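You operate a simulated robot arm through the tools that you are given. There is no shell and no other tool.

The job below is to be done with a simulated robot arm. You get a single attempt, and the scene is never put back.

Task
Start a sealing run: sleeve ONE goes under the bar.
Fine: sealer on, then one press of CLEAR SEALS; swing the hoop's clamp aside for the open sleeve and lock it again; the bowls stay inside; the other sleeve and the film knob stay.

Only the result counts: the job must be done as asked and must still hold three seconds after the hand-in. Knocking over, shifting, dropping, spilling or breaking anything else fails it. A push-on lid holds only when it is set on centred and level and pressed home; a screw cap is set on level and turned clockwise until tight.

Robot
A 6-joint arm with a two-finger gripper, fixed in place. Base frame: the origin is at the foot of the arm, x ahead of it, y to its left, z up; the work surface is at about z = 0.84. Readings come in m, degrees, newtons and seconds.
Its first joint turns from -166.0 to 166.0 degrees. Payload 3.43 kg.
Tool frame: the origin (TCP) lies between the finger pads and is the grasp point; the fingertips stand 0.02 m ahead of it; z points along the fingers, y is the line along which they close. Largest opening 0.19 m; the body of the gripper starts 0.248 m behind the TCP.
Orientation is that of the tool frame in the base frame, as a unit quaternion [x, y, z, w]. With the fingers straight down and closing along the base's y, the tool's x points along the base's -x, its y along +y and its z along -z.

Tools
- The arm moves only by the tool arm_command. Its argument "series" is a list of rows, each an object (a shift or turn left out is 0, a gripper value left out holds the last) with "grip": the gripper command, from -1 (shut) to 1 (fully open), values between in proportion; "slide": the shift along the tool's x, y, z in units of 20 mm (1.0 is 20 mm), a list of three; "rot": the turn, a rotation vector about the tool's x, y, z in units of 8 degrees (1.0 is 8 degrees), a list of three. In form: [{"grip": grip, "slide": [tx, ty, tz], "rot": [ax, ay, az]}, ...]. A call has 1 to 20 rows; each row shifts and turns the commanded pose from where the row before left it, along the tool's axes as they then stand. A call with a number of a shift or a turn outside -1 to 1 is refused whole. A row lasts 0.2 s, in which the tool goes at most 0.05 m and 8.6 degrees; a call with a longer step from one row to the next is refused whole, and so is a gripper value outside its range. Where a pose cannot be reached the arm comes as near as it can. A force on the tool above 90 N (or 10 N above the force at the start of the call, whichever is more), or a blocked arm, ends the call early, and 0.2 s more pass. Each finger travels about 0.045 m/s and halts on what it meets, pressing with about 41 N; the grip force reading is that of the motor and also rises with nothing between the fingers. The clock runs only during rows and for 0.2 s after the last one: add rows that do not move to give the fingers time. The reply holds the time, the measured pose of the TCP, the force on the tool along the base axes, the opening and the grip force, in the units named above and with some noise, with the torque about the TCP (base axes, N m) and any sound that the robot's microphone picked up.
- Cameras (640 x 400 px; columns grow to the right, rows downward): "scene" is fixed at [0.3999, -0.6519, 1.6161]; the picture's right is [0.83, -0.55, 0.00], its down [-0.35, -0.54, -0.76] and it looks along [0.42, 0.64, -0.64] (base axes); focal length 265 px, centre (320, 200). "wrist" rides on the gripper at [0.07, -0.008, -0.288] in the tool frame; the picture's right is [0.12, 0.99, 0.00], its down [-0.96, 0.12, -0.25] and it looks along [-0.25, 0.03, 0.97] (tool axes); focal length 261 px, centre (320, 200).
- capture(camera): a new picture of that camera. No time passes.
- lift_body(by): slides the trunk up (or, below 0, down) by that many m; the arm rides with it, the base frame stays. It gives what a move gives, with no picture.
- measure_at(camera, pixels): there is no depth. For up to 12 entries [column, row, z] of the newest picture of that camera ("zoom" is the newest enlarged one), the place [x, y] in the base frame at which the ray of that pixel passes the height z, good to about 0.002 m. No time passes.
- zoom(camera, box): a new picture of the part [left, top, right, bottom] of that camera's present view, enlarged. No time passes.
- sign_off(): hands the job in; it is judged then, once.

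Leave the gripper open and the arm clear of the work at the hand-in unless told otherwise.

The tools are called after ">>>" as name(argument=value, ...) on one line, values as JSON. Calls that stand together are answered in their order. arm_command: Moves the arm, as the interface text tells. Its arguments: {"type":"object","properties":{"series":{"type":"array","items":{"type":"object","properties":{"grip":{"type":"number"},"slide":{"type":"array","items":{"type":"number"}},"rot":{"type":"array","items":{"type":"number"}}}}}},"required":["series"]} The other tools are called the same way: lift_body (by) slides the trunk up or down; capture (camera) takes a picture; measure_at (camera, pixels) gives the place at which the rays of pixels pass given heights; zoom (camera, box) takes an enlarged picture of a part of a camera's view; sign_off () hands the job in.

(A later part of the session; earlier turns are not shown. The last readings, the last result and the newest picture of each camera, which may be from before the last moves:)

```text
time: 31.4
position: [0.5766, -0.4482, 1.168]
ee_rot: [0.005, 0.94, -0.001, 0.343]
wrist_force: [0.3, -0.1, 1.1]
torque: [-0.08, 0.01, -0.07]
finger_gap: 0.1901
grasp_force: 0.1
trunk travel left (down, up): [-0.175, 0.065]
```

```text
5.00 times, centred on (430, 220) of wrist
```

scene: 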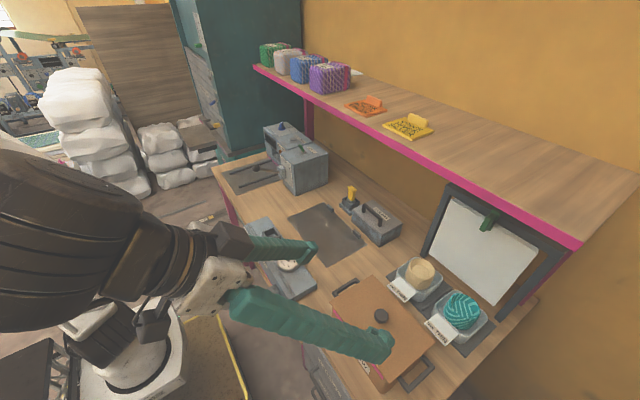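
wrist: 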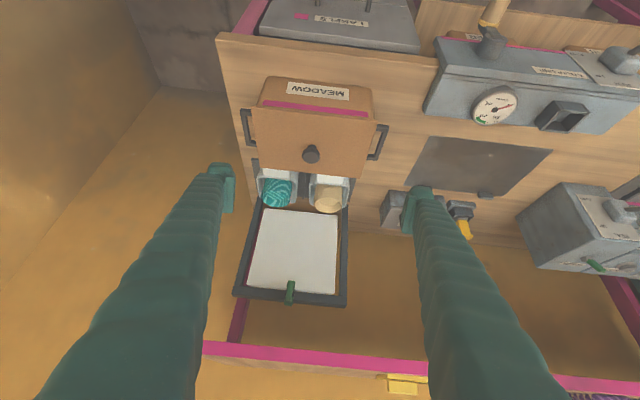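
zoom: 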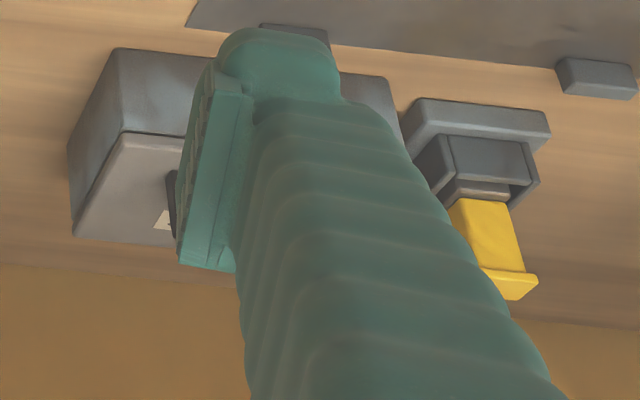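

The green part is a turn-button clamp: a flat bar on a dark pivot disc, holding the top edge of the hanging sheet stack against the hoop. Next I'll triangulate key features by comparing rays from both cameras, starting with the inner corners of flap ONE, the tray's rim corners and the clamp.

>>> measure_at(camera="scene", pixels=[[437.25, 312.95, 0.86], [437.25, 312.95, 0.89], [437.25, 312.95, 0.92], [458.5, 332.9, 0.86], [458.5, 332.9, 0.89], [458.5, 332.9, 0.92], [490.5, 221, 1.1], [490.5, 221, 1.15], [490.5, 221, 1.2], [256.4, 167.7, 0.9], [256.4, 167.7, 0.95], [256.4, 167.7, 1.0]])

>>> measure_at(camera="wrist", pixels=[[289.6, 178.5, 0.86], [289.6, 178.5, 0.89], [289.6, 178.5, 0.92], [263.35, 175.9, 0.86], [263.35, 175.9, 0.89], [263.35, 175.9, 0.92], [290, 292, 1.1], [290, 292, 1.15], [290, 292, 1.2]])

```text
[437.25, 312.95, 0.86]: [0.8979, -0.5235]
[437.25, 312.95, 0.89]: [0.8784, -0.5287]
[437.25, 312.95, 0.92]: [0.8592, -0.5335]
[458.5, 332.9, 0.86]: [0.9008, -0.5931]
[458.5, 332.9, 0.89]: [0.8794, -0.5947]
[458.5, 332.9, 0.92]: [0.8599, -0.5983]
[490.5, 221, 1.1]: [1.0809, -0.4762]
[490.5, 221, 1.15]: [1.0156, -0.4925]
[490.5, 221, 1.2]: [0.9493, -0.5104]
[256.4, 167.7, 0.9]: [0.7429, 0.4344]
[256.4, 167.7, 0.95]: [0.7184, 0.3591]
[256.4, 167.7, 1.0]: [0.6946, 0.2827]
```

```text
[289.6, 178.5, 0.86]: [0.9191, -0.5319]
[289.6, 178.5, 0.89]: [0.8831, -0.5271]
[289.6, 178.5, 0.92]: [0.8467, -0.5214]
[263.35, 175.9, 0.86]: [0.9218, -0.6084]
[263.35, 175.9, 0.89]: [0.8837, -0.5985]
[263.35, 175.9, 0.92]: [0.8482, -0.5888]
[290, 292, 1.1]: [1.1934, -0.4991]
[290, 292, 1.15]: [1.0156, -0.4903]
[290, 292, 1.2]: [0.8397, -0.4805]
```

The clamp is at about (1.016, -0.491, 1.15). Flap ONE's inner edge is at x≈0.873, y -0.528 to -0.596, z≈0.898. Next: tray edges, chest lid and handle heights.

>>> zoom(camera="wrist", box=[250, 165, 320, 215])

>>> zoom(camera="scene", box=[330, 270, 440, 400])

>>> zoom(camera="wrist", box=[230, 70, 400, 185])

```text
8.00 times, centred on (285, 190) of wrist
```

zoom: 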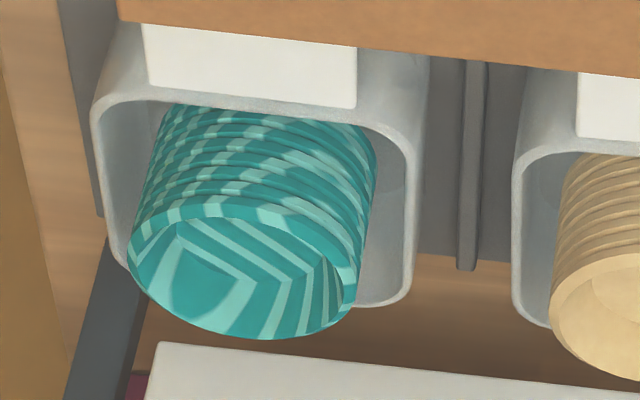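

```text
3.08 times, centred on (385, 335) of scene
```

zoom: 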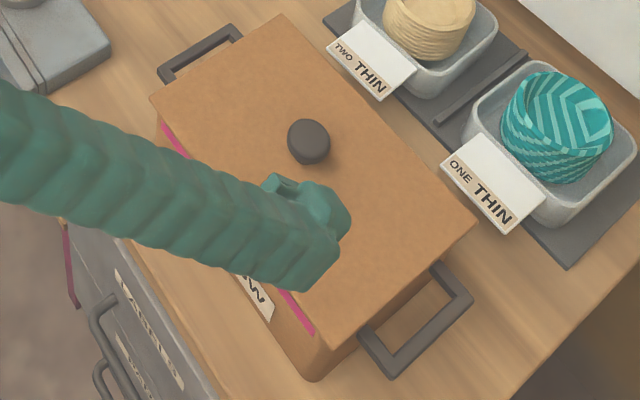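

```text
3.48 times, centred on (315, 128) of wrist
```

zoom: 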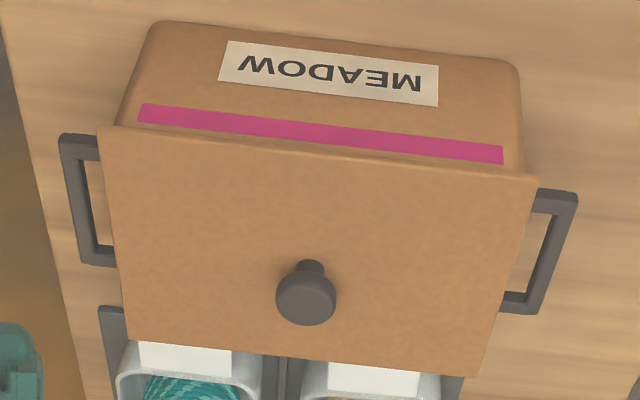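

Measuring the chest lid's four corners from both views to find its height, since the tool has to pass over it.

>>> measure_at(camera="scene", pixels=[[373.6, 274.9, 0.95], [373.6, 274.9, 1.0], [435.4, 342.1, 0.95], [435.4, 342.1, 1.0], [329.8, 301.5, 0.95], [329.8, 301.5, 1.0], [445.4, 346.3, 0.89], [424.2, 323.2, 0.89]])

>>> measure_at(camera="wrist", pixels=[[361, 178.4, 0.95], [361, 178.4, 1.0], [259.8, 167.2, 0.95], [259.8, 167.2, 1.0], [378.3, 121.7, 0.95], [378.3, 121.7, 1.0], [256.4, 190, 0.9], [296, 227, 0.84], [291, 202.5, 0.9], [298.5, 184, 0.9], [309.5, 184, 0.9], [264, 212, 0.9]])

```text
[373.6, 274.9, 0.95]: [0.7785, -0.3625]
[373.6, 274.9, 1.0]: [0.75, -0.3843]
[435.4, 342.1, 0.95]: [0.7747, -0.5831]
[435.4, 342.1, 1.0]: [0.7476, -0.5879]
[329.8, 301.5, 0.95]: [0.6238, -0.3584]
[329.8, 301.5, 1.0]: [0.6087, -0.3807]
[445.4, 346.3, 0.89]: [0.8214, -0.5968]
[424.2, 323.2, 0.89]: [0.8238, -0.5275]
```

```text
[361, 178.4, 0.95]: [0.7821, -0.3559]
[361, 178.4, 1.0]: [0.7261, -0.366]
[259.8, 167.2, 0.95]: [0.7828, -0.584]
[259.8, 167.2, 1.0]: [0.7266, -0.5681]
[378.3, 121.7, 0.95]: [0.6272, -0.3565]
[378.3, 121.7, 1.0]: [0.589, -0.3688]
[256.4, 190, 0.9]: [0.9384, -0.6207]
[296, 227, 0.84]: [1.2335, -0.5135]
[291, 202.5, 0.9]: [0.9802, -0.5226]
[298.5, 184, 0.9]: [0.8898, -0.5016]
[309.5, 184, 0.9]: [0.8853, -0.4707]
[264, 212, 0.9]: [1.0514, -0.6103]
```

The lid's top is z≈0.96. Tray ONE is about 0.119 square, centred near (0.925, -0.561), with a 0.031 gap to tray TWO. Now the hoop's lean: I'm measuring its top corners and feet in both views.

>>> zoom(camera="wrist", box=[225, 260, 365, 320])

>>> zoom(camera="scene", box=[435, 175, 525, 255])

>>> zoom(camera="scene", box=[415, 240, 515, 330])

>>> zoom(camera="wrist", box=[320, 180, 370, 230])

```text
4.57 times, centred on (295, 290) of wrist
```

zoom: 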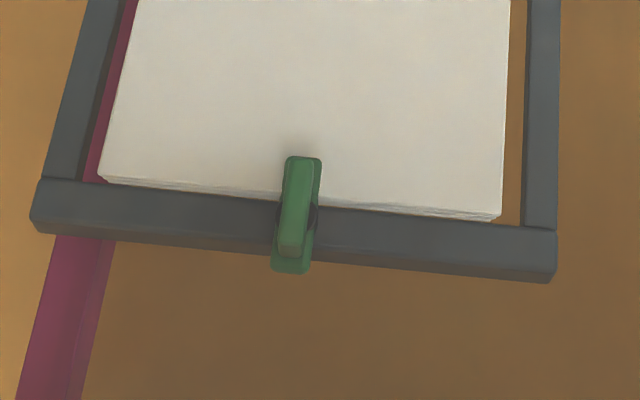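

```text
5.00 times, centred on (480, 215) of scene
```

zoom: 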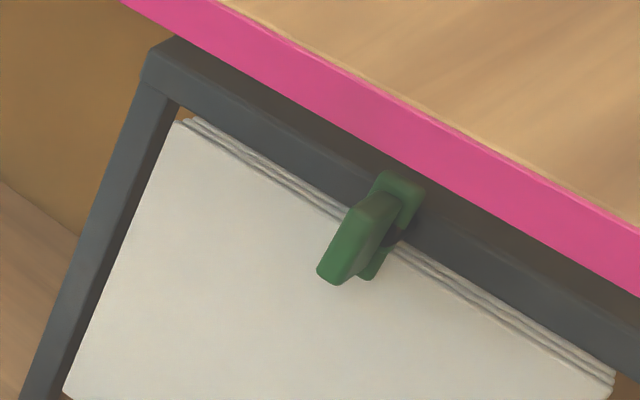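

```text
4.44 times, centred on (465, 285) of scene
```

zoom: 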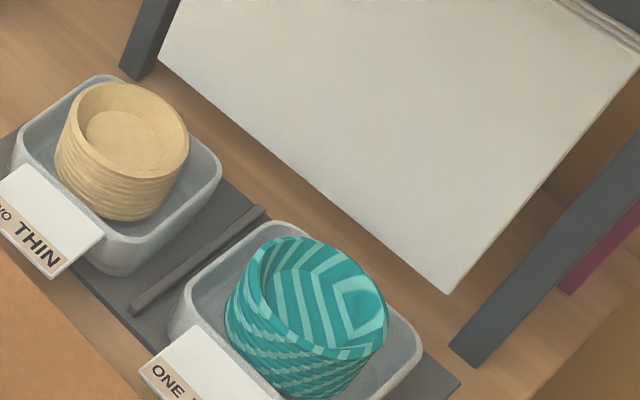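

```text
8.00 times, centred on (345, 205) of wrist
```

zoom: 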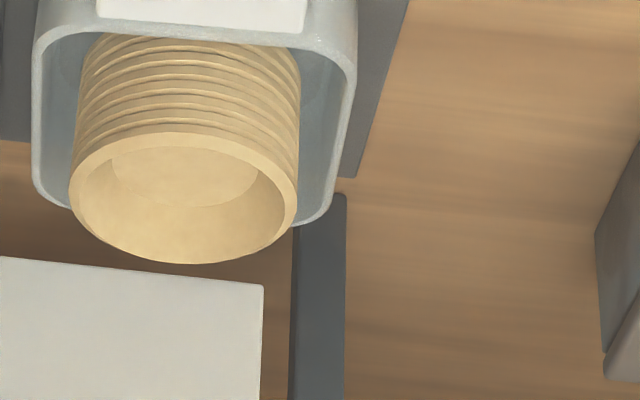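

>>> measure_at(camera="scene", pixels=[[445.6, 185, 1.1], [445.6, 185, 1.15], [445.6, 185, 1.2], [424.5, 257.5, 0.84], [497.5, 320, 0.84], [489.0, 228.5, 1.1], [489.0, 228.5, 1.15], [496, 217.5, 1.15], [496, 217.5, 1.2]])

>>> measure_at(camera="wrist", pixels=[[346, 303, 1.1], [346, 303, 1.15], [346, 303, 1.2], [340.5, 205, 0.84], [232.5, 293, 1.15], [232.5, 293, 1.2], [292, 281, 1.1], [292, 281, 1.15], [287.5, 303.5, 1.15], [287.5, 303.5, 1.2]])

```text
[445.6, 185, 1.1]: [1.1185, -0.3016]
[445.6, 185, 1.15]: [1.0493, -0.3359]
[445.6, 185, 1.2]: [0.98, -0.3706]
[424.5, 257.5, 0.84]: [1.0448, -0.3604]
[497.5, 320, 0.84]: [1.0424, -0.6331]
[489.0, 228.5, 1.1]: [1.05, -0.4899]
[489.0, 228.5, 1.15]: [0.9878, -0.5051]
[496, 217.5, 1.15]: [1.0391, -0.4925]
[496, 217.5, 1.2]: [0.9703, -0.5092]
```

```text
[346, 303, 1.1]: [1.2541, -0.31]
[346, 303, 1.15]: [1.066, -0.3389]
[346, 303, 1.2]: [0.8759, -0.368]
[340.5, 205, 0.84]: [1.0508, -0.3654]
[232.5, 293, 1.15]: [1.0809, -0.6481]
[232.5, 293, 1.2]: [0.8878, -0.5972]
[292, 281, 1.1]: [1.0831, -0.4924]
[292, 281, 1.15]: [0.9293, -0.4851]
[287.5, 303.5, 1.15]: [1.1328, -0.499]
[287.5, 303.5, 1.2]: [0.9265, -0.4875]
```

The hoop is vertical at x≈1.045, spanning y -0.34 to -0.65, with its top at z≈1.16, so the clamp turns about an axis along x. I'm refining the rib's ends on the clamp.

>>> measure_at(camera="scene", pixels=[[481.3, 230.75, 1.1], [481.3, 230.75, 1.15], [488.8, 217.75, 1.15], [488.8, 217.75, 1.2], [494.5, 227.5, 1.1], [494.5, 227.5, 1.15], [491.8, 213.0, 1.15], [491.8, 213.0, 1.2]])

>>> measure_at(camera="wrist", pixels=[[291, 280.8, 1.1], [291, 280.8, 1.15], [288.8, 300, 1.15], [288.8, 300, 1.2], [291, 292, 1.1], [291, 292, 1.15], [288.5, 302, 1.15], [288.5, 302, 1.2]])

```text
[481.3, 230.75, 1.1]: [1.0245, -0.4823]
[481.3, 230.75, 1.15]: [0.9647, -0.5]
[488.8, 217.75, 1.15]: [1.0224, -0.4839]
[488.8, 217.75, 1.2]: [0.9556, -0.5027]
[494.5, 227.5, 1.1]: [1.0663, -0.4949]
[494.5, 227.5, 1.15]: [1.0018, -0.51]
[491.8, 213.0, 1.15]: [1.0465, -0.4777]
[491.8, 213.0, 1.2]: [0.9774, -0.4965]
```

```text
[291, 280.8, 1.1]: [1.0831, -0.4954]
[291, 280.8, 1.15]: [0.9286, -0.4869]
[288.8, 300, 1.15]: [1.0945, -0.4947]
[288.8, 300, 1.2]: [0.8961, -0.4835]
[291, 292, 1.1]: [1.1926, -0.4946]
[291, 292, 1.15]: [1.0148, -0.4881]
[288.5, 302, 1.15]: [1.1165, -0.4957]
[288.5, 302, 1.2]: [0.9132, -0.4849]
```

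The clamp rib's front face is at x≈0.987, z 1.131–1.177, y≈-0.491, so I can grip it with the tool horizontal. The order says sealer first, though, so I'm going back left for a close look at the SEALER toggle and CLEAR SEALS button.

>>> arm_command(series=[{"slide": [0, 1, 0]}, {"slide": [0, 1, 0]}, {"slide": [0, 1, 0]}, {"slide": [0, 1, 0]}, {"slide": [0, 1, 0]}, {"slide": [0, 1, 0]}, {"slide": [0, 1, 0]}, {"slide": [0, 1, 0]}, {"slide": [0, 1, 0]}, {"slide": [0, 1, 0]}, {"slide": [0, 1, 0]}, {"slide": [0, 1, 0]}, {"slide": [0, 1, 0]}, {"slide": [0, 1, 0]}, {"slide": [0, 1, 0]}, {"slide": [0, 1, 0]}, {"slide": [0, 1, 0]}, {"slide": [0, 1, 0]}, {"slide": [0, 1, 0]}, {"slide": [0, 1, 0]}])

>>> arm_command(series=[{"slide": [0, 1, 0]}, {"slide": [0, 1, 0]}, {"slide": [0, 1, 0]}, {"slide": [0, 1, 0]}, {"slide": [0, 1, 0]}, {"slide": [0, 1, 0]}, {"slide": [0, 1, 0]}, {"slide": [0, 1, 0]}, {"slide": [0, 1, 0]}, {"slide": [0, 1, 0]}, {"slide": [0, 1, 0]}, {"slide": [0, 1, 0]}, {"slide": [0, 1, 0]}, {"slide": [0, 1, 0]}, {"slide": [0, 1, 0]}, {"slide": [0, 1, 0]}, {"slide": [0, 1, 0]}, {"slide": [0, 1, 0]}])

>>> capture(camera="wrist")

>>> zoom(camera="wrist", box=[260, 160, 460, 280])

>>> capture(camera="scene")

```text
time: 34.4
position: [0.618, -0.1982, 1.0856]
ee_rot: [0.016, 0.958, 0.037, 0.286]
wrist_force: [7.8, -1.6, -7.6]
torque: [0.65, 0.81, 0.48]
finger_gap: 0.1901
grasp_force: 0.1
trunk travel left (down, up): [-0.175, 0.065]
stopped in row 14: the arm was blocked; the commanded pose is now the measured one
```

```text
time: 38.2
position: [0.6172, 0.1611, 1.1148]
ee_rot: [0.015, 0.957, 0.036, 0.288]
wrist_force: [0.3, -0.2, 0.0]
torque: [0.03, -0.03, 0.0]
finger_gap: 0.1901
grasp_force: 0.0
trunk travel left (down, up): [-0.175, 0.065]
```

```text
taken
```

wrist: 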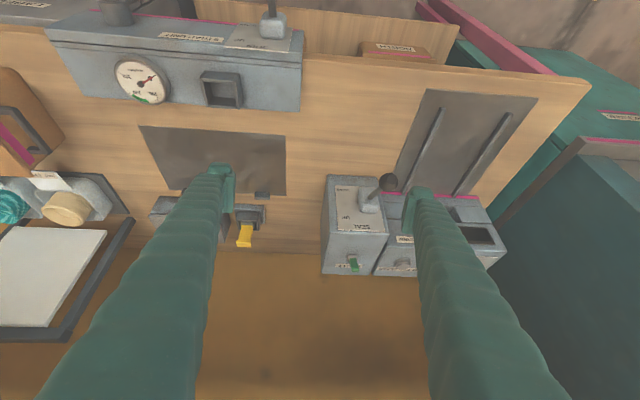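

```text
3.20 times, centred on (360, 220) of wrist
```

zoom: 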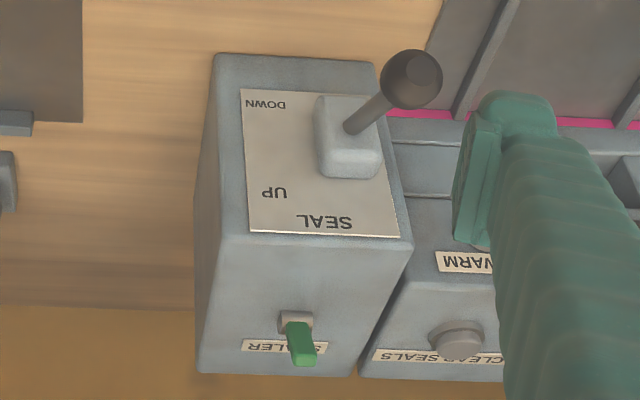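

```text
taken
```

scene: 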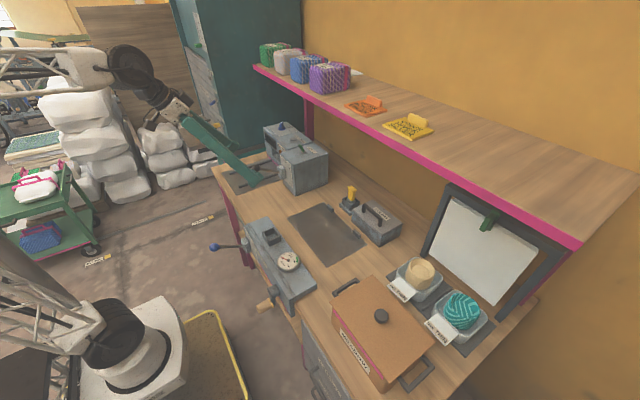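

The arm jerked and reported "blocked" on the way across. The force was about 11 N and it was close to the base axis, so I'll cross further out from now on. The scene picture shows nothing disturbed. Now I'm straightening the tool's orientation and measuring the toggle and button from both views.

>>> measure_at(camera="wrist", pixels=[[354.4, 269.4, 1.0], [354.4, 269.4, 1.03], [354.4, 269.4, 1.06], [352.2, 258.1, 1.0], [352.2, 258.1, 1.02], [403.5, 263.5, 1.0], [403.5, 263.5, 1.02]])

>>> measure_at(camera="scene", pixels=[[299.4, 145.4, 1.0], [299.4, 145.4, 1.03], [299.4, 145.4, 1.06], [303.75, 152.5, 1.0], [303.75, 152.5, 1.02], [293.9, 139.5, 1.0], [293.9, 139.5, 1.02], [282, 127, 1.0], [282, 127, 1.02], [294.5, 165, 1.0], [294.5, 165, 1.01]])

>>> zoom(camera="wrist", box=[325, 235, 385, 280])

>>> zoom(camera="scene", box=[285, 132, 325, 162])

```text
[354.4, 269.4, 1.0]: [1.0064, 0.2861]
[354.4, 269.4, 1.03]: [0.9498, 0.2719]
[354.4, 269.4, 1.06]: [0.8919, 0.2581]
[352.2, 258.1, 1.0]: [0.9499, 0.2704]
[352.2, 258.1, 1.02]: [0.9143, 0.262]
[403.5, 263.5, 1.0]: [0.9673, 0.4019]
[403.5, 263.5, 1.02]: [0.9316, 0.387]
```

```text
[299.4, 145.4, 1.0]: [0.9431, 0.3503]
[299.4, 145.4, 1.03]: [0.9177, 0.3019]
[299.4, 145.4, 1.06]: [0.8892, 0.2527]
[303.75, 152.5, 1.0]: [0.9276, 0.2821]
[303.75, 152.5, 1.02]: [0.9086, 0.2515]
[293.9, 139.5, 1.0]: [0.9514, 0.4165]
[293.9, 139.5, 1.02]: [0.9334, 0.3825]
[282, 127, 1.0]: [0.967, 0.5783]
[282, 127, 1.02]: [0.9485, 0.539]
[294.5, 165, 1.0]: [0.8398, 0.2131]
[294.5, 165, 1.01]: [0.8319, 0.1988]
```

```text
8.89 times, centred on (355, 258) of wrist
```

zoom: 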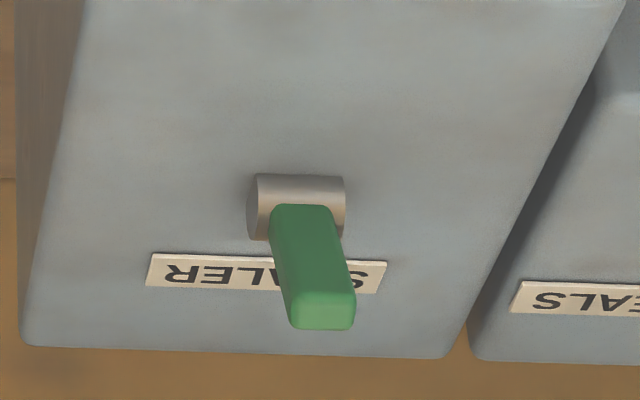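

```text
13.33 times, centred on (305, 147) of scene
```

zoom: 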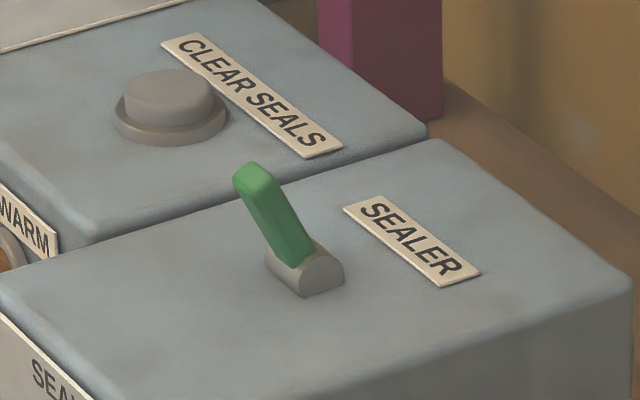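

The toggle pivots about y. Its base is at (0.91, 0.257, 1.02) and its tip leans toward me at (0.89, 0.256, 1.06), so pushing it away (+x) should switch it. The button top is at (0.932, 0.385, 1.02). I'm squaring the tool to a 40° tilt, closing the fingers and moving to in front of the toggle at z≈1.115.

>>> arm_command(series=[{"grip": -1, "rot": [0.41, -0.81, -0.38]}, {"grip": -1}, {"grip": -1, "slide": [-0.76, 0.6, 0.64]}, {"grip": -1, "slide": [-0.76, 0.6, 0.64]}, {"grip": -1, "slide": [-0.76, 0.6, 0.64]}, {"grip": -1, "slide": [-0.76, 0.6, 0.64]}, {"grip": -1, "slide": [-0.76, 0.6, 0.64]}, {"grip": -1, "slide": [-0.76, 0.6, 0.64]}, {"grip": -1, "slide": [-0.76, 0.6, 0.64]}, {"grip": -1, "slide": [-0.76, 0.6, 0.64]}, {"grip": -1}, {"grip": -1}, {"grip": -1}])

>>> capture(camera="wrist")

>>> capture(camera="scene")

```text
time: 41.0
position: [0.778, 0.2563, 1.115]
ee_rot: [0.0, 0.94, -0.001, 0.341]
wrist_force: [-0.1, -0.3, -0.2]
torque: [0.0, 0.0, 0.02]
finger_gap: 0.0001
grasp_force: 34.0
trunk travel left (down, up): [-0.175, 0.065]
```

```text
taken
```

wrist: 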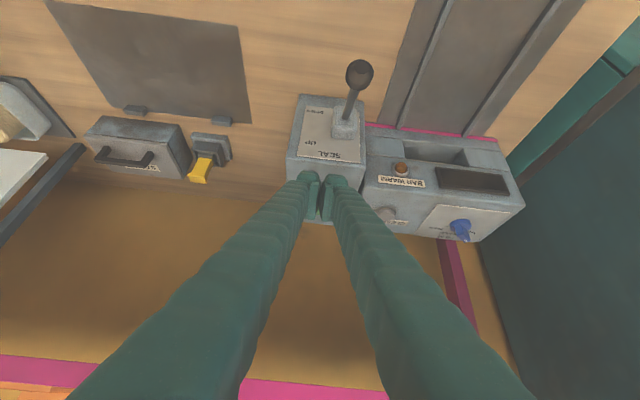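

```text
taken
```

scene: 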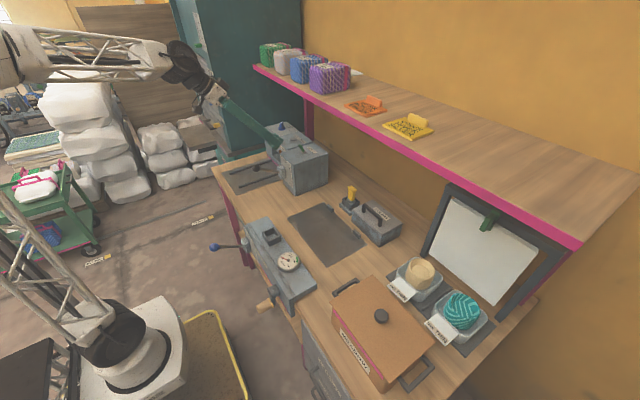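

I'm at (0.778, 0.256, 1.115) with fingers closed. I'll go down to z≈1.05 and advance slowly in +x toward the toggle, checking the force.

>>> arm_command(series=[{"slide": [0.7, 0, 0.83]}, {"slide": [0.7, 0, 0.83]}, {"slide": [0.7, 0, 0.83]}, {"slide": [-0.383, 0, 0.3215]}, {"slide": [-0.383, 0, 0.3215]}, {"slide": [-0.383, 0, 0.3215]}, {"slide": [-0.383, 0, 0.3215]}, {"slide": [-0.383, 0, 0.3215]}, {"slide": [-0.383, 0, 0.3215]}])

>>> zoom(camera="scene", box=[275, 125, 335, 170])

```text
time: 43.0
position: [0.8386, 0.2583, 1.0507]
ee_rot: [0.001, 0.94, -0.001, 0.341]
wrist_force: [-0.1, -0.8, -0.3]
torque: [0.04, -0.02, 0.0]
finger_gap: 0.0
grasp_force: 33.6
trunk travel left (down, up): [-0.175, 0.065]
```

```text
8.89 times, centred on (305, 148) of scene
```

zoom: 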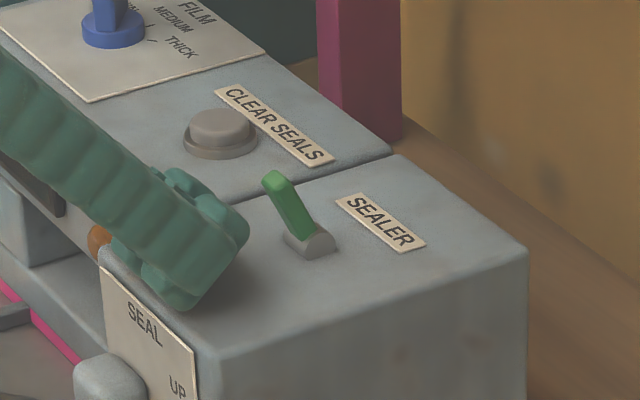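

The fingertip is just in front of the toggle with no contact yet. Pushing on in +x in 6 mm steps.

>>> arm_command(series=[{"slide": [-0.23, 0, 0.193]}, {"slide": [-0.23, 0, 0.193]}, {"slide": [-0.23, 0, 0.193]}, {"slide": [-0.23, 0, 0.193]}, {"slide": [-0.23, 0, 0.193]}, {"slide": [-0.23, 0, 0.193]}])

>>> zoom(camera="scene", box=[275, 125, 335, 170])

```text
time: 44.4
position: [0.8738, 0.2591, 1.0493]
ee_rot: [0.001, 0.94, -0.001, 0.341]
wrist_force: [0.6, -0.2, -0.1]
torque: [-0.01, -0.08, -0.02]
finger_gap: 0.0001
grasp_force: 34.2
trunk travel left (down, up): [-0.175, 0.065]
```

```text
8.89 times, centred on (305, 148) of scene
```

zoom: 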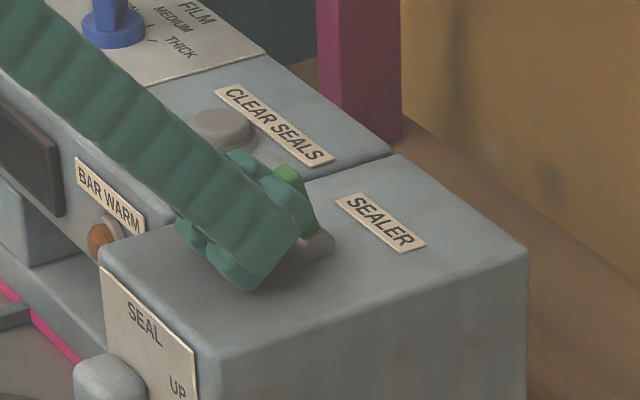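

The toggle is beginning to move, with negligible force. Pushing about 25 mm more.

>>> arm_command(series=[{"slide": [-0.23, 0, 0.193]}, {"slide": [-0.23, 0, 0.193]}, {"slide": [-0.23, 0, 0.193]}, {"slide": [-0.23, 0, 0.193]}])

>>> zoom(camera="scene", box=[265, 120, 335, 170])

```text
time: 45.4
position: [0.8962, 0.2574, 1.0504]
ee_rot: [0.001, 0.94, -0.002, 0.341]
wrist_force: [-20.3, -2.5, 0.1]
torque: [-0.03, 0.07, 0.2]
finger_gap: 0.0001
grasp_force: 34.2
trunk travel left (down, up): [-0.175, 0.065]
heard: click
```

```text
8.00 times, centred on (300, 145) of scene
```

zoom: 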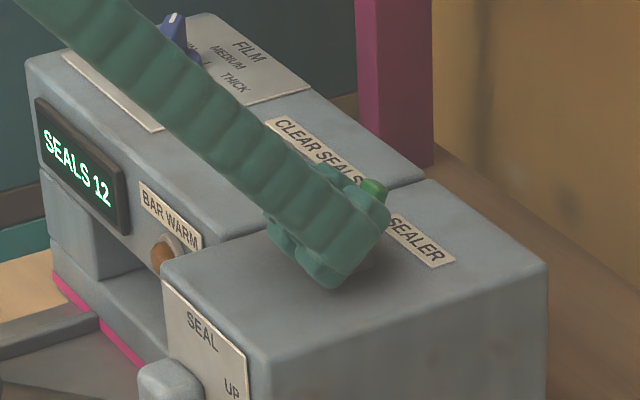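

A click, and the display lit up with "SEALS 12", so the sealer is on. Backing off, rising, and moving over the CLEAR SEALS button at (0.932, 0.385), staying well above it at z≈1.10.

>>> arm_command(series=[{"slide": [0.69, 0, -0.58]}, {"slide": [0.69, 0, -0.58]}, {"slide": [-0.8, 0, -0.96]}, {"slide": [-0.8, 0, -0.96]}, {"slide": [0, 0.914, 0]}, {"slide": [0, 0.914, 0]}, {"slide": [0, 0.914, 0]}, {"slide": [0, 0.914, 0]}, {"slide": [0, 0.914, 0]}, {"slide": [0, 0.914, 0]}, {"slide": [0, 0.914, 0]}, {"slide": [-0.72, 0, 0.6]}, {"slide": [-0.72, 0, 0.6]}, {"slide": [-0.72, 0, 0.6]}, {"slide": [-0.72, 0, 0.6]}])

>>> zoom(camera="scene", box=[255, 110, 335, 165])

>>> capture(camera="wrist")

```text
time: 48.6
position: [0.9402, 0.3853, 1.1006]
ee_rot: [0.0, 0.94, 0.0, 0.341]
wrist_force: [-0.7, 0.4, 0.6]
torque: [-0.01, 0.01, -0.01]
finger_gap: 0.0001
grasp_force: 34.6
trunk travel left (down, up): [-0.175, 0.065]
```

```text
7.27 times, centred on (295, 138) of scene
```

zoom: 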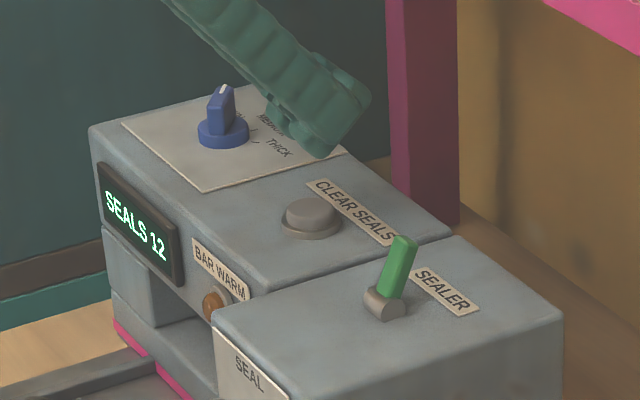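

```text
taken
```

wrist: 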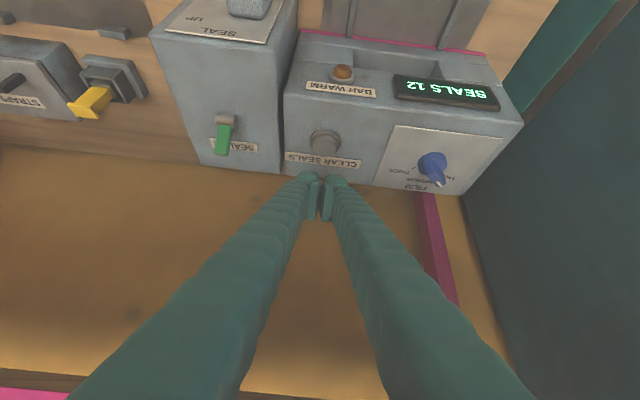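

The toggle now leans the other way and the display holds "SEALS 12". I'm confirming the button's position from this view before pressing.

>>> zoom(camera="wrist", box=[280, 110, 380, 190])

>>> measure_at(camera="wrist", pixels=[[324, 142, 1.0], [324, 142, 1.01], [324, 142, 1.02], [324, 142, 1.03], [432, 165, 1.03], [224, 120, 1.02]])

>>> measure_at(camera="scene", pixels=[[293.9, 139.5, 1.0], [293.9, 139.5, 1.01], [293.9, 139.5, 1.02], [293.9, 139.5, 1.03]])

```text
5.00 times, centred on (330, 150) of wrist
```

zoom: 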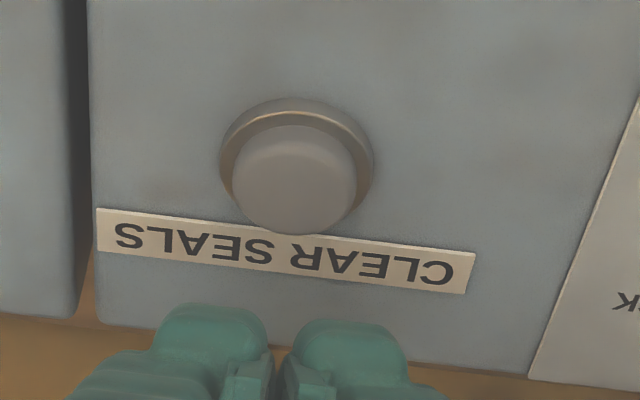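

```text
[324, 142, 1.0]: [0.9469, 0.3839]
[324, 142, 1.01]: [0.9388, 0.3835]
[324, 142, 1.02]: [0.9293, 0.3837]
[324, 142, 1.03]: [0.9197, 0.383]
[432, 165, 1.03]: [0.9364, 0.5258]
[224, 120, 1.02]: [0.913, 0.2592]
```

```text
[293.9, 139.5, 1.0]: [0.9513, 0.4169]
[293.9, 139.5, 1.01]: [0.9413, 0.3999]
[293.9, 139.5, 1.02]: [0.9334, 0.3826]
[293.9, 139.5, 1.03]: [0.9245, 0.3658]
```

The button centre is at about (0.938, 0.384, 1.02), directly below my closed fingertips. Lowering to just above it, then pressing in small steps.

>>> arm_command(series=[{"slide": [0.482, 0, 0.5745]}, {"slide": [0.482, 0, 0.5745]}, {"slide": [0.482, 0, 0.5745]}, {}])

>>> zoom(camera="scene", box=[265, 120, 325, 160])

```text
time: 49.6
position: [0.9394, 0.3855, 1.0553]
ee_rot: [0.001, 0.94, -0.002, 0.341]
wrist_force: [-0.3, -0.9, 0.0]
torque: [0.02, -0.02, -0.02]
finger_gap: 0.0
grasp_force: 34.4
trunk travel left (down, up): [-0.175, 0.065]
```

```text
10.00 times, centred on (295, 140) of scene
```

zoom: 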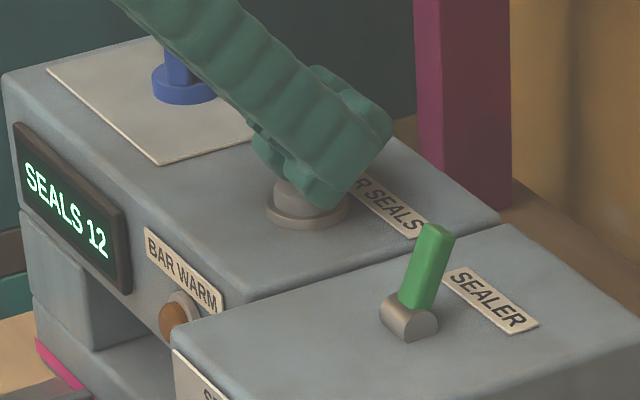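

The fingertips are just above the button cap. Pressing down in 3 mm steps, and I'll stop as soon as the click is heard.

>>> arm_command(series=[{"slide": [0.0964, 0, 0.115]}, {"slide": [0.0964, 0, 0.115]}, {"slide": [0.0964, 0, 0.115]}])

>>> zoom(camera="scene", box=[265, 120, 325, 160])

```text
time: 50.4
position: [0.9385, 0.385, 1.0497]
ee_rot: [0.001, 0.939, 0.0, 0.343]
wrist_force: [0.4, -2.3, 24.1]
torque: [-0.04, 0.06, -0.04]
finger_gap: 0.006
grasp_force: 34.1
trunk travel left (down, up): [-0.175, 0.065]
heard: click
```

```text
10.00 times, centred on (295, 140) of scene
```

zoom: 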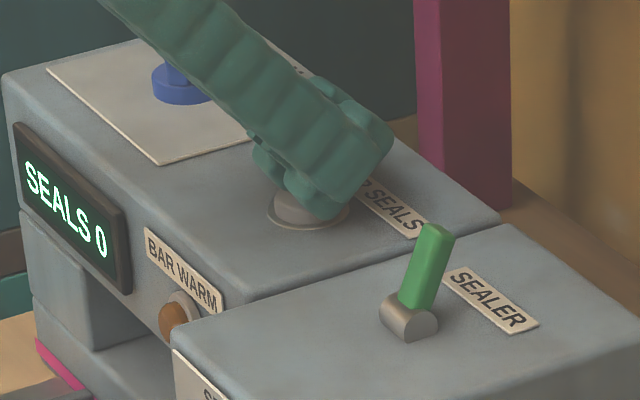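

Click, and the display reads "SEALS 0", so that's one clean press. Lifting straight up and backing out in -x from under the shelf.

>>> arm_command(series=[{"slide": [-0.482, 0, -0.5745]}, {"slide": [-0.482, 0, -0.5745]}, {"slide": [-0.482, 0, -0.5745]}, {"slide": [-0.482, 0, -0.5745]}, {"slide": [-0.482, 0, -0.5745]}, {"slide": [0.766, 0, -0.643]}, {"slide": [0.766, 0, -0.643]}, {"slide": [0.766, 0, -0.643]}, {"slide": [0.766, 0, -0.643]}, {"slide": [0.766, 0, -0.643]}, {"slide": [0.766, 0, -0.643]}, {"slide": [0.766, 0, -0.643]}, {"slide": [0.766, 0, -0.643]}, {"slide": [0.766, 0, -0.643]}])

>>> capture(camera="wrist")

>>> zoom(camera="scene", box=[255, 110, 335, 165])

```text
time: 53.4
position: [0.7589, 0.3837, 1.1221]
ee_rot: [0.001, 0.94, -0.002, 0.341]
wrist_force: [-0.2, -0.4, 0.4]
torque: [0.05, 0.0, -0.01]
finger_gap: 0.0002
grasp_force: 34.9
trunk travel left (down, up): [-0.175, 0.065]
```

```text
taken
```

wrist: 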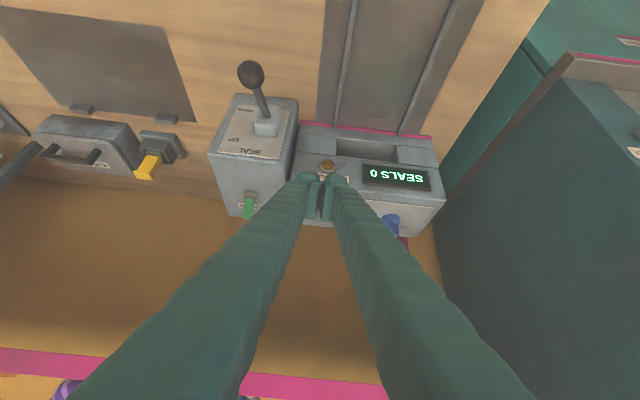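

```text
7.27 times, centred on (295, 138) of scene
```

zoom: 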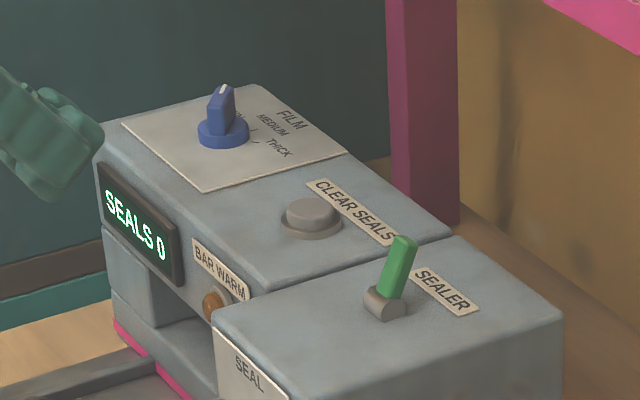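

Sealer on, counter at 0, knob untouched. While I have this view, I'm measuring the track: rails, jaw opening and jaw heights.

>>> zoom(camera="wrist", box=[290, 80, 460, 190])

>>> zoom(camera="wrist", box=[300, 0, 480, 140])

>>> zoom(camera="scene", box=[215, 145, 285, 205])

```text
3.64 times, centred on (375, 135) of wrist
```

zoom: 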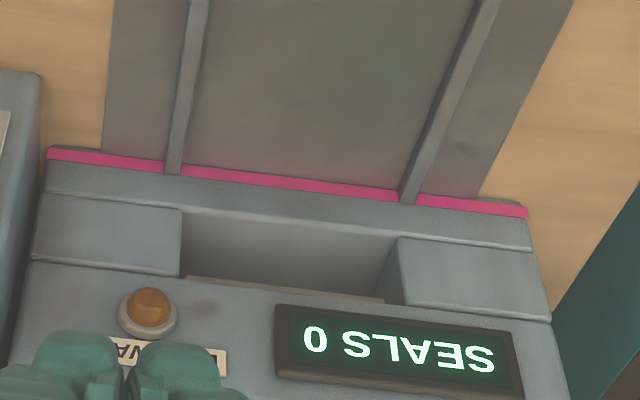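

```text
2.86 times, centred on (390, 70) of wrist
```

zoom: 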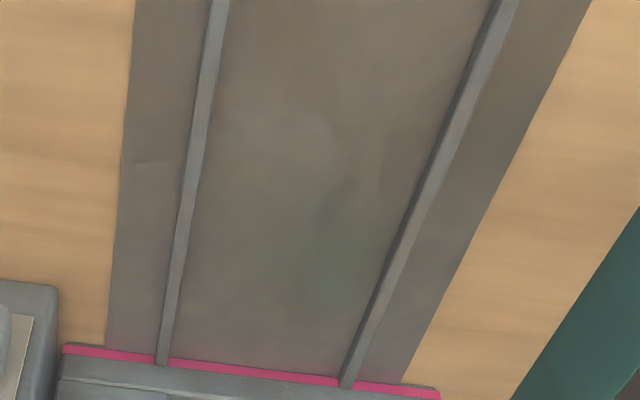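

```text
6.67 times, centred on (250, 175) of scene
```

zoom: 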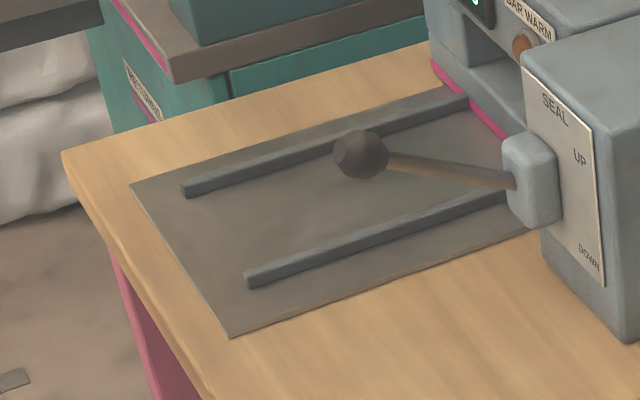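

>>> measure_at(camera="wrist", pixels=[[346.6, 70, 0.843], [341, 70, 0.843], [426.5, 70, 0.843], [429.0, 70, 0.855], [434.5, 70, 0.855], [346.6, 70, 0.855], [331.0, 126.0, 0.86], [398.0, 133.5, 0.86], [336.5, 150, 0.9], [396.5, 152.5, 0.9], [336.5, 135.5, 0.9], [398.5, 143.5, 0.9]])

>>> measure_at(camera="scene", pixels=[[238.8, 187.5, 0.843], [239.5, 184.5, 0.855], [230.5, 174.0, 0.843], [229.2, 171.8, 0.855], [264, 167, 0.86]])

```text
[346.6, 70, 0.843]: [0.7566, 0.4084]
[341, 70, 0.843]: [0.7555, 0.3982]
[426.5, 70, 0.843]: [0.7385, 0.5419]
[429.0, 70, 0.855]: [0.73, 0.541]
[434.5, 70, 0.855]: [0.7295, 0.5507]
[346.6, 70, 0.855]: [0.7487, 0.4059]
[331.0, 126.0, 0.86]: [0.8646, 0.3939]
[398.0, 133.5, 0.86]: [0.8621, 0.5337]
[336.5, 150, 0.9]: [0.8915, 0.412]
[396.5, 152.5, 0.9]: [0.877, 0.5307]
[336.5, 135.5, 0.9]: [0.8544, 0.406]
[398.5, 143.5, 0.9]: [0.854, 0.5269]
```

```text
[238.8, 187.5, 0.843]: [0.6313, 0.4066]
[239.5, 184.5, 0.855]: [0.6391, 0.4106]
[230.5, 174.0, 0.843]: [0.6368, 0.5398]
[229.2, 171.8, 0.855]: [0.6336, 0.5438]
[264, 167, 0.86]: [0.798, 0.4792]
```

The rails' inner gap is y 0.408–0.541 (0.133 wide, centre ≈0.4745), so the 0.119 tray fits. I need a closer look at the jaw's front edge heights.

>>> zoom(camera="scene", box=[258, 140, 298, 175])

>>> zoom(camera="wrist", box=[320, 115, 420, 175])

```text
11.43 times, centred on (278, 158) of scene
```

zoom: 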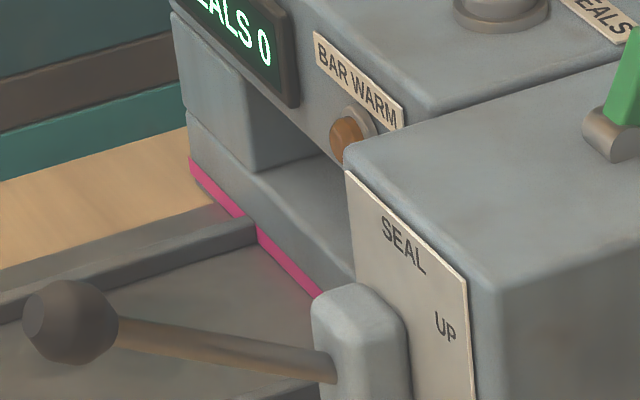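

```text
6.40 times, centred on (370, 145) of wrist
```

zoom: 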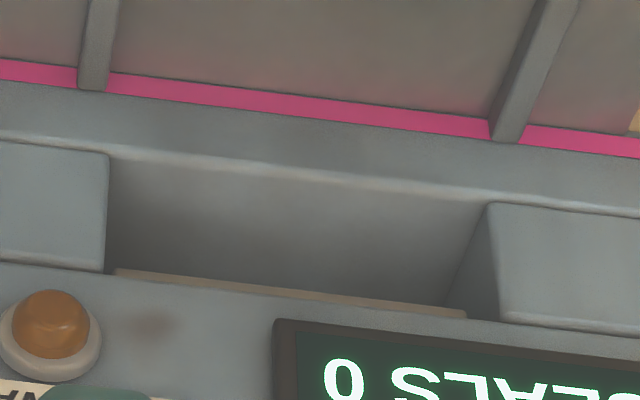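

>>> measure_at(camera="scene", pixels=[[272.3, 154.9, 0.86], [272.3, 154.9, 0.88], [272.3, 154.9, 0.9], [266.5, 153.8, 0.85], [266.5, 153.8, 0.88], [257.5, 142.5, 0.9], [257.5, 142.5, 0.95]])

>>> measure_at(camera="wrist", pixels=[[396.25, 145.8, 0.86], [396.25, 145.8, 0.88], [396.25, 145.8, 0.9], [337.0, 138.0, 0.86], [337.0, 138.0, 0.88], [337.0, 138.0, 0.9], [336.7, 156.0, 0.93], [336.7, 156.0, 0.95], [398.5, 163.8, 0.93], [398.5, 163.8, 0.95], [370, 133, 0.845], [370, 160, 0.93]])

```text
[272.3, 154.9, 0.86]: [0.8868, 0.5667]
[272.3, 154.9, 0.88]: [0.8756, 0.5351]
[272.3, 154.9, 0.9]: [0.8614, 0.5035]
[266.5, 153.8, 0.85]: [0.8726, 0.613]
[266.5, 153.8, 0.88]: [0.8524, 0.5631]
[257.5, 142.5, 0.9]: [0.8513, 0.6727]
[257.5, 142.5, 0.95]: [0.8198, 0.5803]
```

```text
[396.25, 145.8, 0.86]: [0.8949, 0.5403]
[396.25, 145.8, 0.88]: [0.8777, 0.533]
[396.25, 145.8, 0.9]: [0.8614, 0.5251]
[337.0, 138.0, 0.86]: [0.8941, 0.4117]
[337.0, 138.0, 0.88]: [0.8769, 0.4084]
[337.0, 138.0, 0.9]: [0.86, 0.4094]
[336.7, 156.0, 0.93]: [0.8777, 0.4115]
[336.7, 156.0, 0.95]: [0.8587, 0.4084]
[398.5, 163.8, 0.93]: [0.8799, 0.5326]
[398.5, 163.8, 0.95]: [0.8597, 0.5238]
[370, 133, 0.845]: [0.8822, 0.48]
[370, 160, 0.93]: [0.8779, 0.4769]
```

The jaw floor is at z≈0.882, x≥0.87; the opening is y 0.409–0.533 and up to about z 0.93. The tray itself can't enter, but its flap (z≈0.895) will slide over the floor and under the bar, so the tray has to be turned 180° so its flap faces the sealer. Next is the clamp. I'm crossing to the right at x≈0.76, where the wrist stays clear of the base axis.

>>> arm_command(series=[{"slide": [0, -1, 0]}, {"slide": [0, -1, 0]}, {"slide": [0, -1, 0]}, {"slide": [0, -1, 0]}, {"slide": [0, -1, 0]}, {"slide": [0, -1, 0]}, {"slide": [0, -1, 0]}, {"slide": [0, -1, 0]}, {"slide": [0, -1, 0]}, {"slide": [0, -1, 0]}, {"slide": [0, -1, 0]}, {"slide": [0, -1, 0]}, {"slide": [0, -1, 0]}, {"slide": [0, -1, 0]}, {"slide": [0, -1, 0]}])

```text
time: 56.6
position: [0.7585, 0.0862, 1.1242]
ee_rot: [0.0, 0.94, 0.0, 0.342]
wrist_force: [-0.1, 0.4, -1.4]
torque: [-0.04, 0.02, -0.05]
finger_gap: 0.0
grasp_force: 34.4
trunk travel left (down, up): [-0.175, 0.065]
```

Smooth so far. Continuing right toward y≈-0.49.

>>> arm_command(series=[{"slide": [0, -1, 0]}, {"slide": [0, -1, 0]}, {"slide": [0, -1, 0]}, {"slide": [0, -1, 0]}, {"slide": [0, -1, 0]}, {"slide": [0, -1, 0]}, {"slide": [0, -1, 0]}, {"slide": [0, -1, 0]}, {"slide": [0, -1, 0]}, {"slide": [0, -1, 0]}, {"slide": [0, -1, 0]}, {"slide": [0, -1, 0]}, {"slide": [0, -1, 0]}, {"slide": [0, -1, 0]}])

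>>> arm_command(series=[{"slide": [0, -1, 0]}, {"slide": [0, -1, 0]}, {"slide": [0, -1, 0]}, {"slide": [0, -1, 0]}, {"slide": [0, -1, 0]}, {"slide": [0, -1, 0]}, {"slide": [0, -1, 0]}, {"slide": [0, -1, 0]}, {"slide": [0, -1, 0]}, {"slide": [0, -1, 0]}, {"slide": [0, -1, 0]}, {"slide": [0, -1, 0]}, {"slide": [0, -1, 0]}, {"slide": [0, -1, 0]}, {"slide": [0, -0.8, 0]}])

>>> capture(camera="wrist")

>>> capture(camera="scene")

```text
time: 59.6
position: [0.7551, -0.1948, 1.1219]
ee_rot: [0.002, 0.94, -0.002, 0.341]
wrist_force: [-0.4, 0.4, -0.7]
torque: [-0.03, -0.04, -0.04]
finger_gap: 0.0001
grasp_force: 34.2
trunk travel left (down, up): [-0.175, 0.065]
```

```text
time: 62.8
position: [0.7558, -0.4888, 1.1229]
ee_rot: [0.0, 0.94, -0.002, 0.341]
wrist_force: [0.1, -0.3, 1.2]
torque: [-0.06, 0.01, -0.01]
finger_gap: 0.0001
grasp_force: 34.5
trunk travel left (down, up): [-0.175, 0.065]
```

```text
taken
```

wrist: 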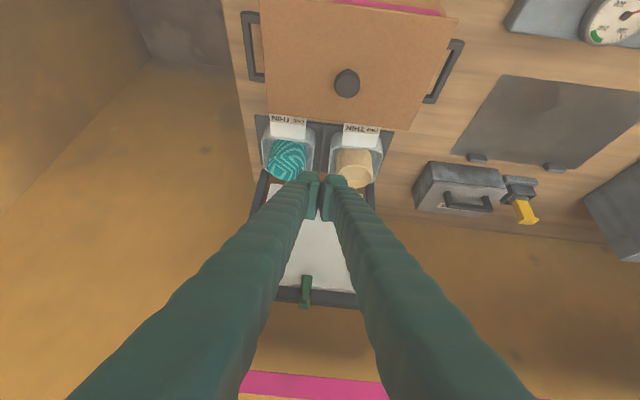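

```text
taken
```

scene: 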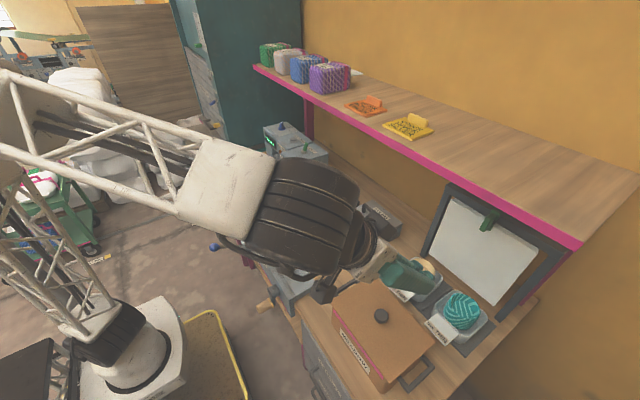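

Now at (0.756, -0.489, 1.123), in front of the hoop. I'm turning the tool to horizontal (pointing +x), rising to z≈1.154, and opening the fingers to about 0.06.

>>> arm_command(series=[{"rot": [0, -1, 0], "grip": -0.37}, {"rot": [0, -1, 0]}, {"rot": [0, -1, 0]}, {"rot": [0, -1, 0]}, {"rot": [0, -1, 0]}, {"rot": [0, -1, 0]}, {"rot": [0, -0.27, 0]}, {"slide": [-0.78, 0, 0]}, {"slide": [-0.78, 0, 0]}, {}])

>>> capture(camera="wrist")

>>> capture(camera="scene")

```text
time: 65.0
position: [0.7566, -0.4888, 1.1554]
ee_rot: [0.0, 0.707, -0.001, 0.708]
wrist_force: [0.3, 0.8, 0.2]
torque: [-0.01, 0.0, -0.01]
finger_gap: 0.0595
grasp_force: 0.1
trunk travel left (down, up): [-0.175, 0.065]
```

```text
taken
```

wrist: 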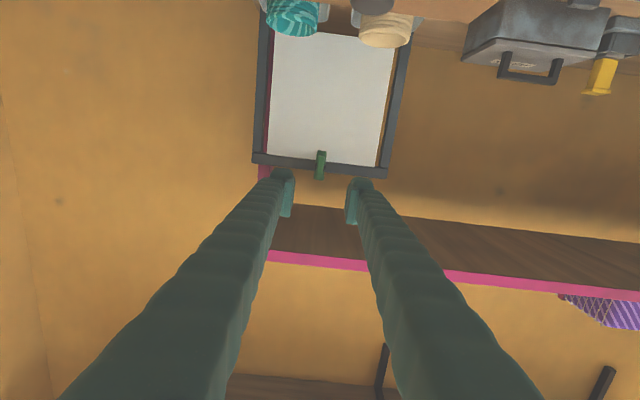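

```text
taken
```

scene: 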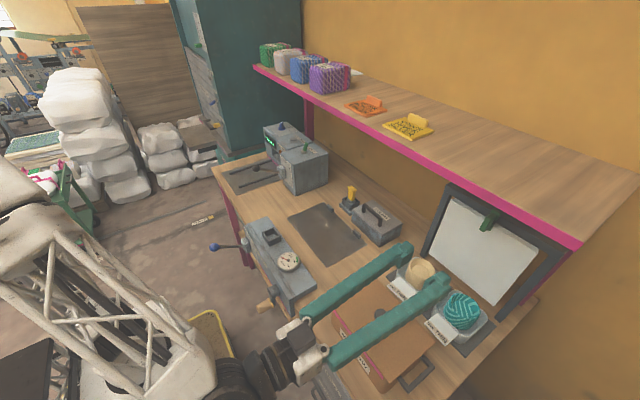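

The tool is horizontal and the clamp, at (320,165), sits straight ahead between the fingers. Zooming in to see it front-on.

>>> zoom(camera="wrist", box=[295, 135, 345, 190])

>>> zoom(camera="wrist", box=[240, 0, 420, 190])

>>> measure_at(camera="wrist", pixels=[[320, 151, 1.14], [320, 165, 1.15], [320, 165, 1.155], [320, 165, 1.16], [320, 178, 1.17], [320, 178, 1.18], [270, 255, 1.27], [270, 255, 1.29]])

```text
7.27 times, centred on (320, 162) of wrist
```

zoom: 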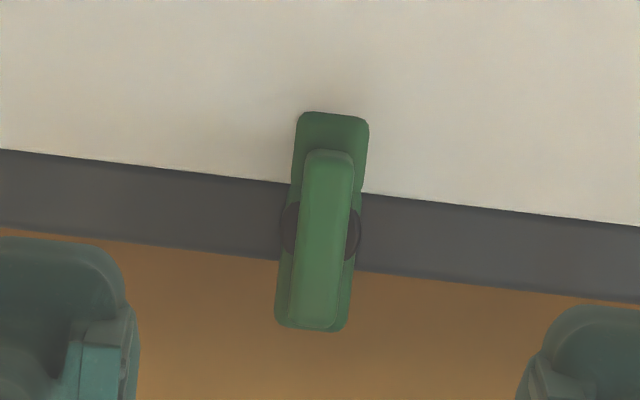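

```text
2.11 times, centred on (330, 95) of wrist
```

zoom: 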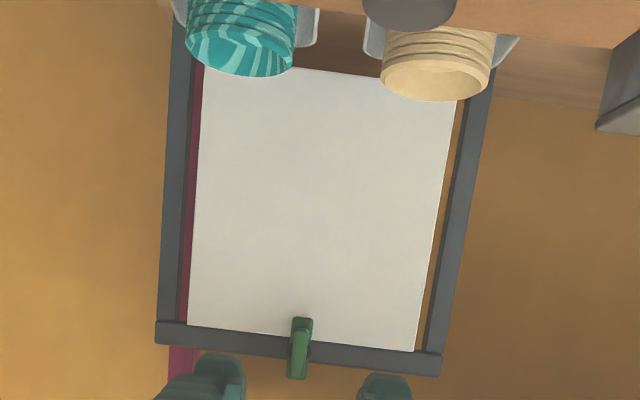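

```text
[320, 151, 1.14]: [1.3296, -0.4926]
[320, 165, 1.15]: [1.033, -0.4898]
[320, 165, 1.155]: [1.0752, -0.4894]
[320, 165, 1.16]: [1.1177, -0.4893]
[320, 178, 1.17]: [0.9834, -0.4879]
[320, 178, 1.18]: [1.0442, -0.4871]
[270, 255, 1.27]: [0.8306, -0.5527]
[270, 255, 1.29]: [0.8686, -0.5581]
```

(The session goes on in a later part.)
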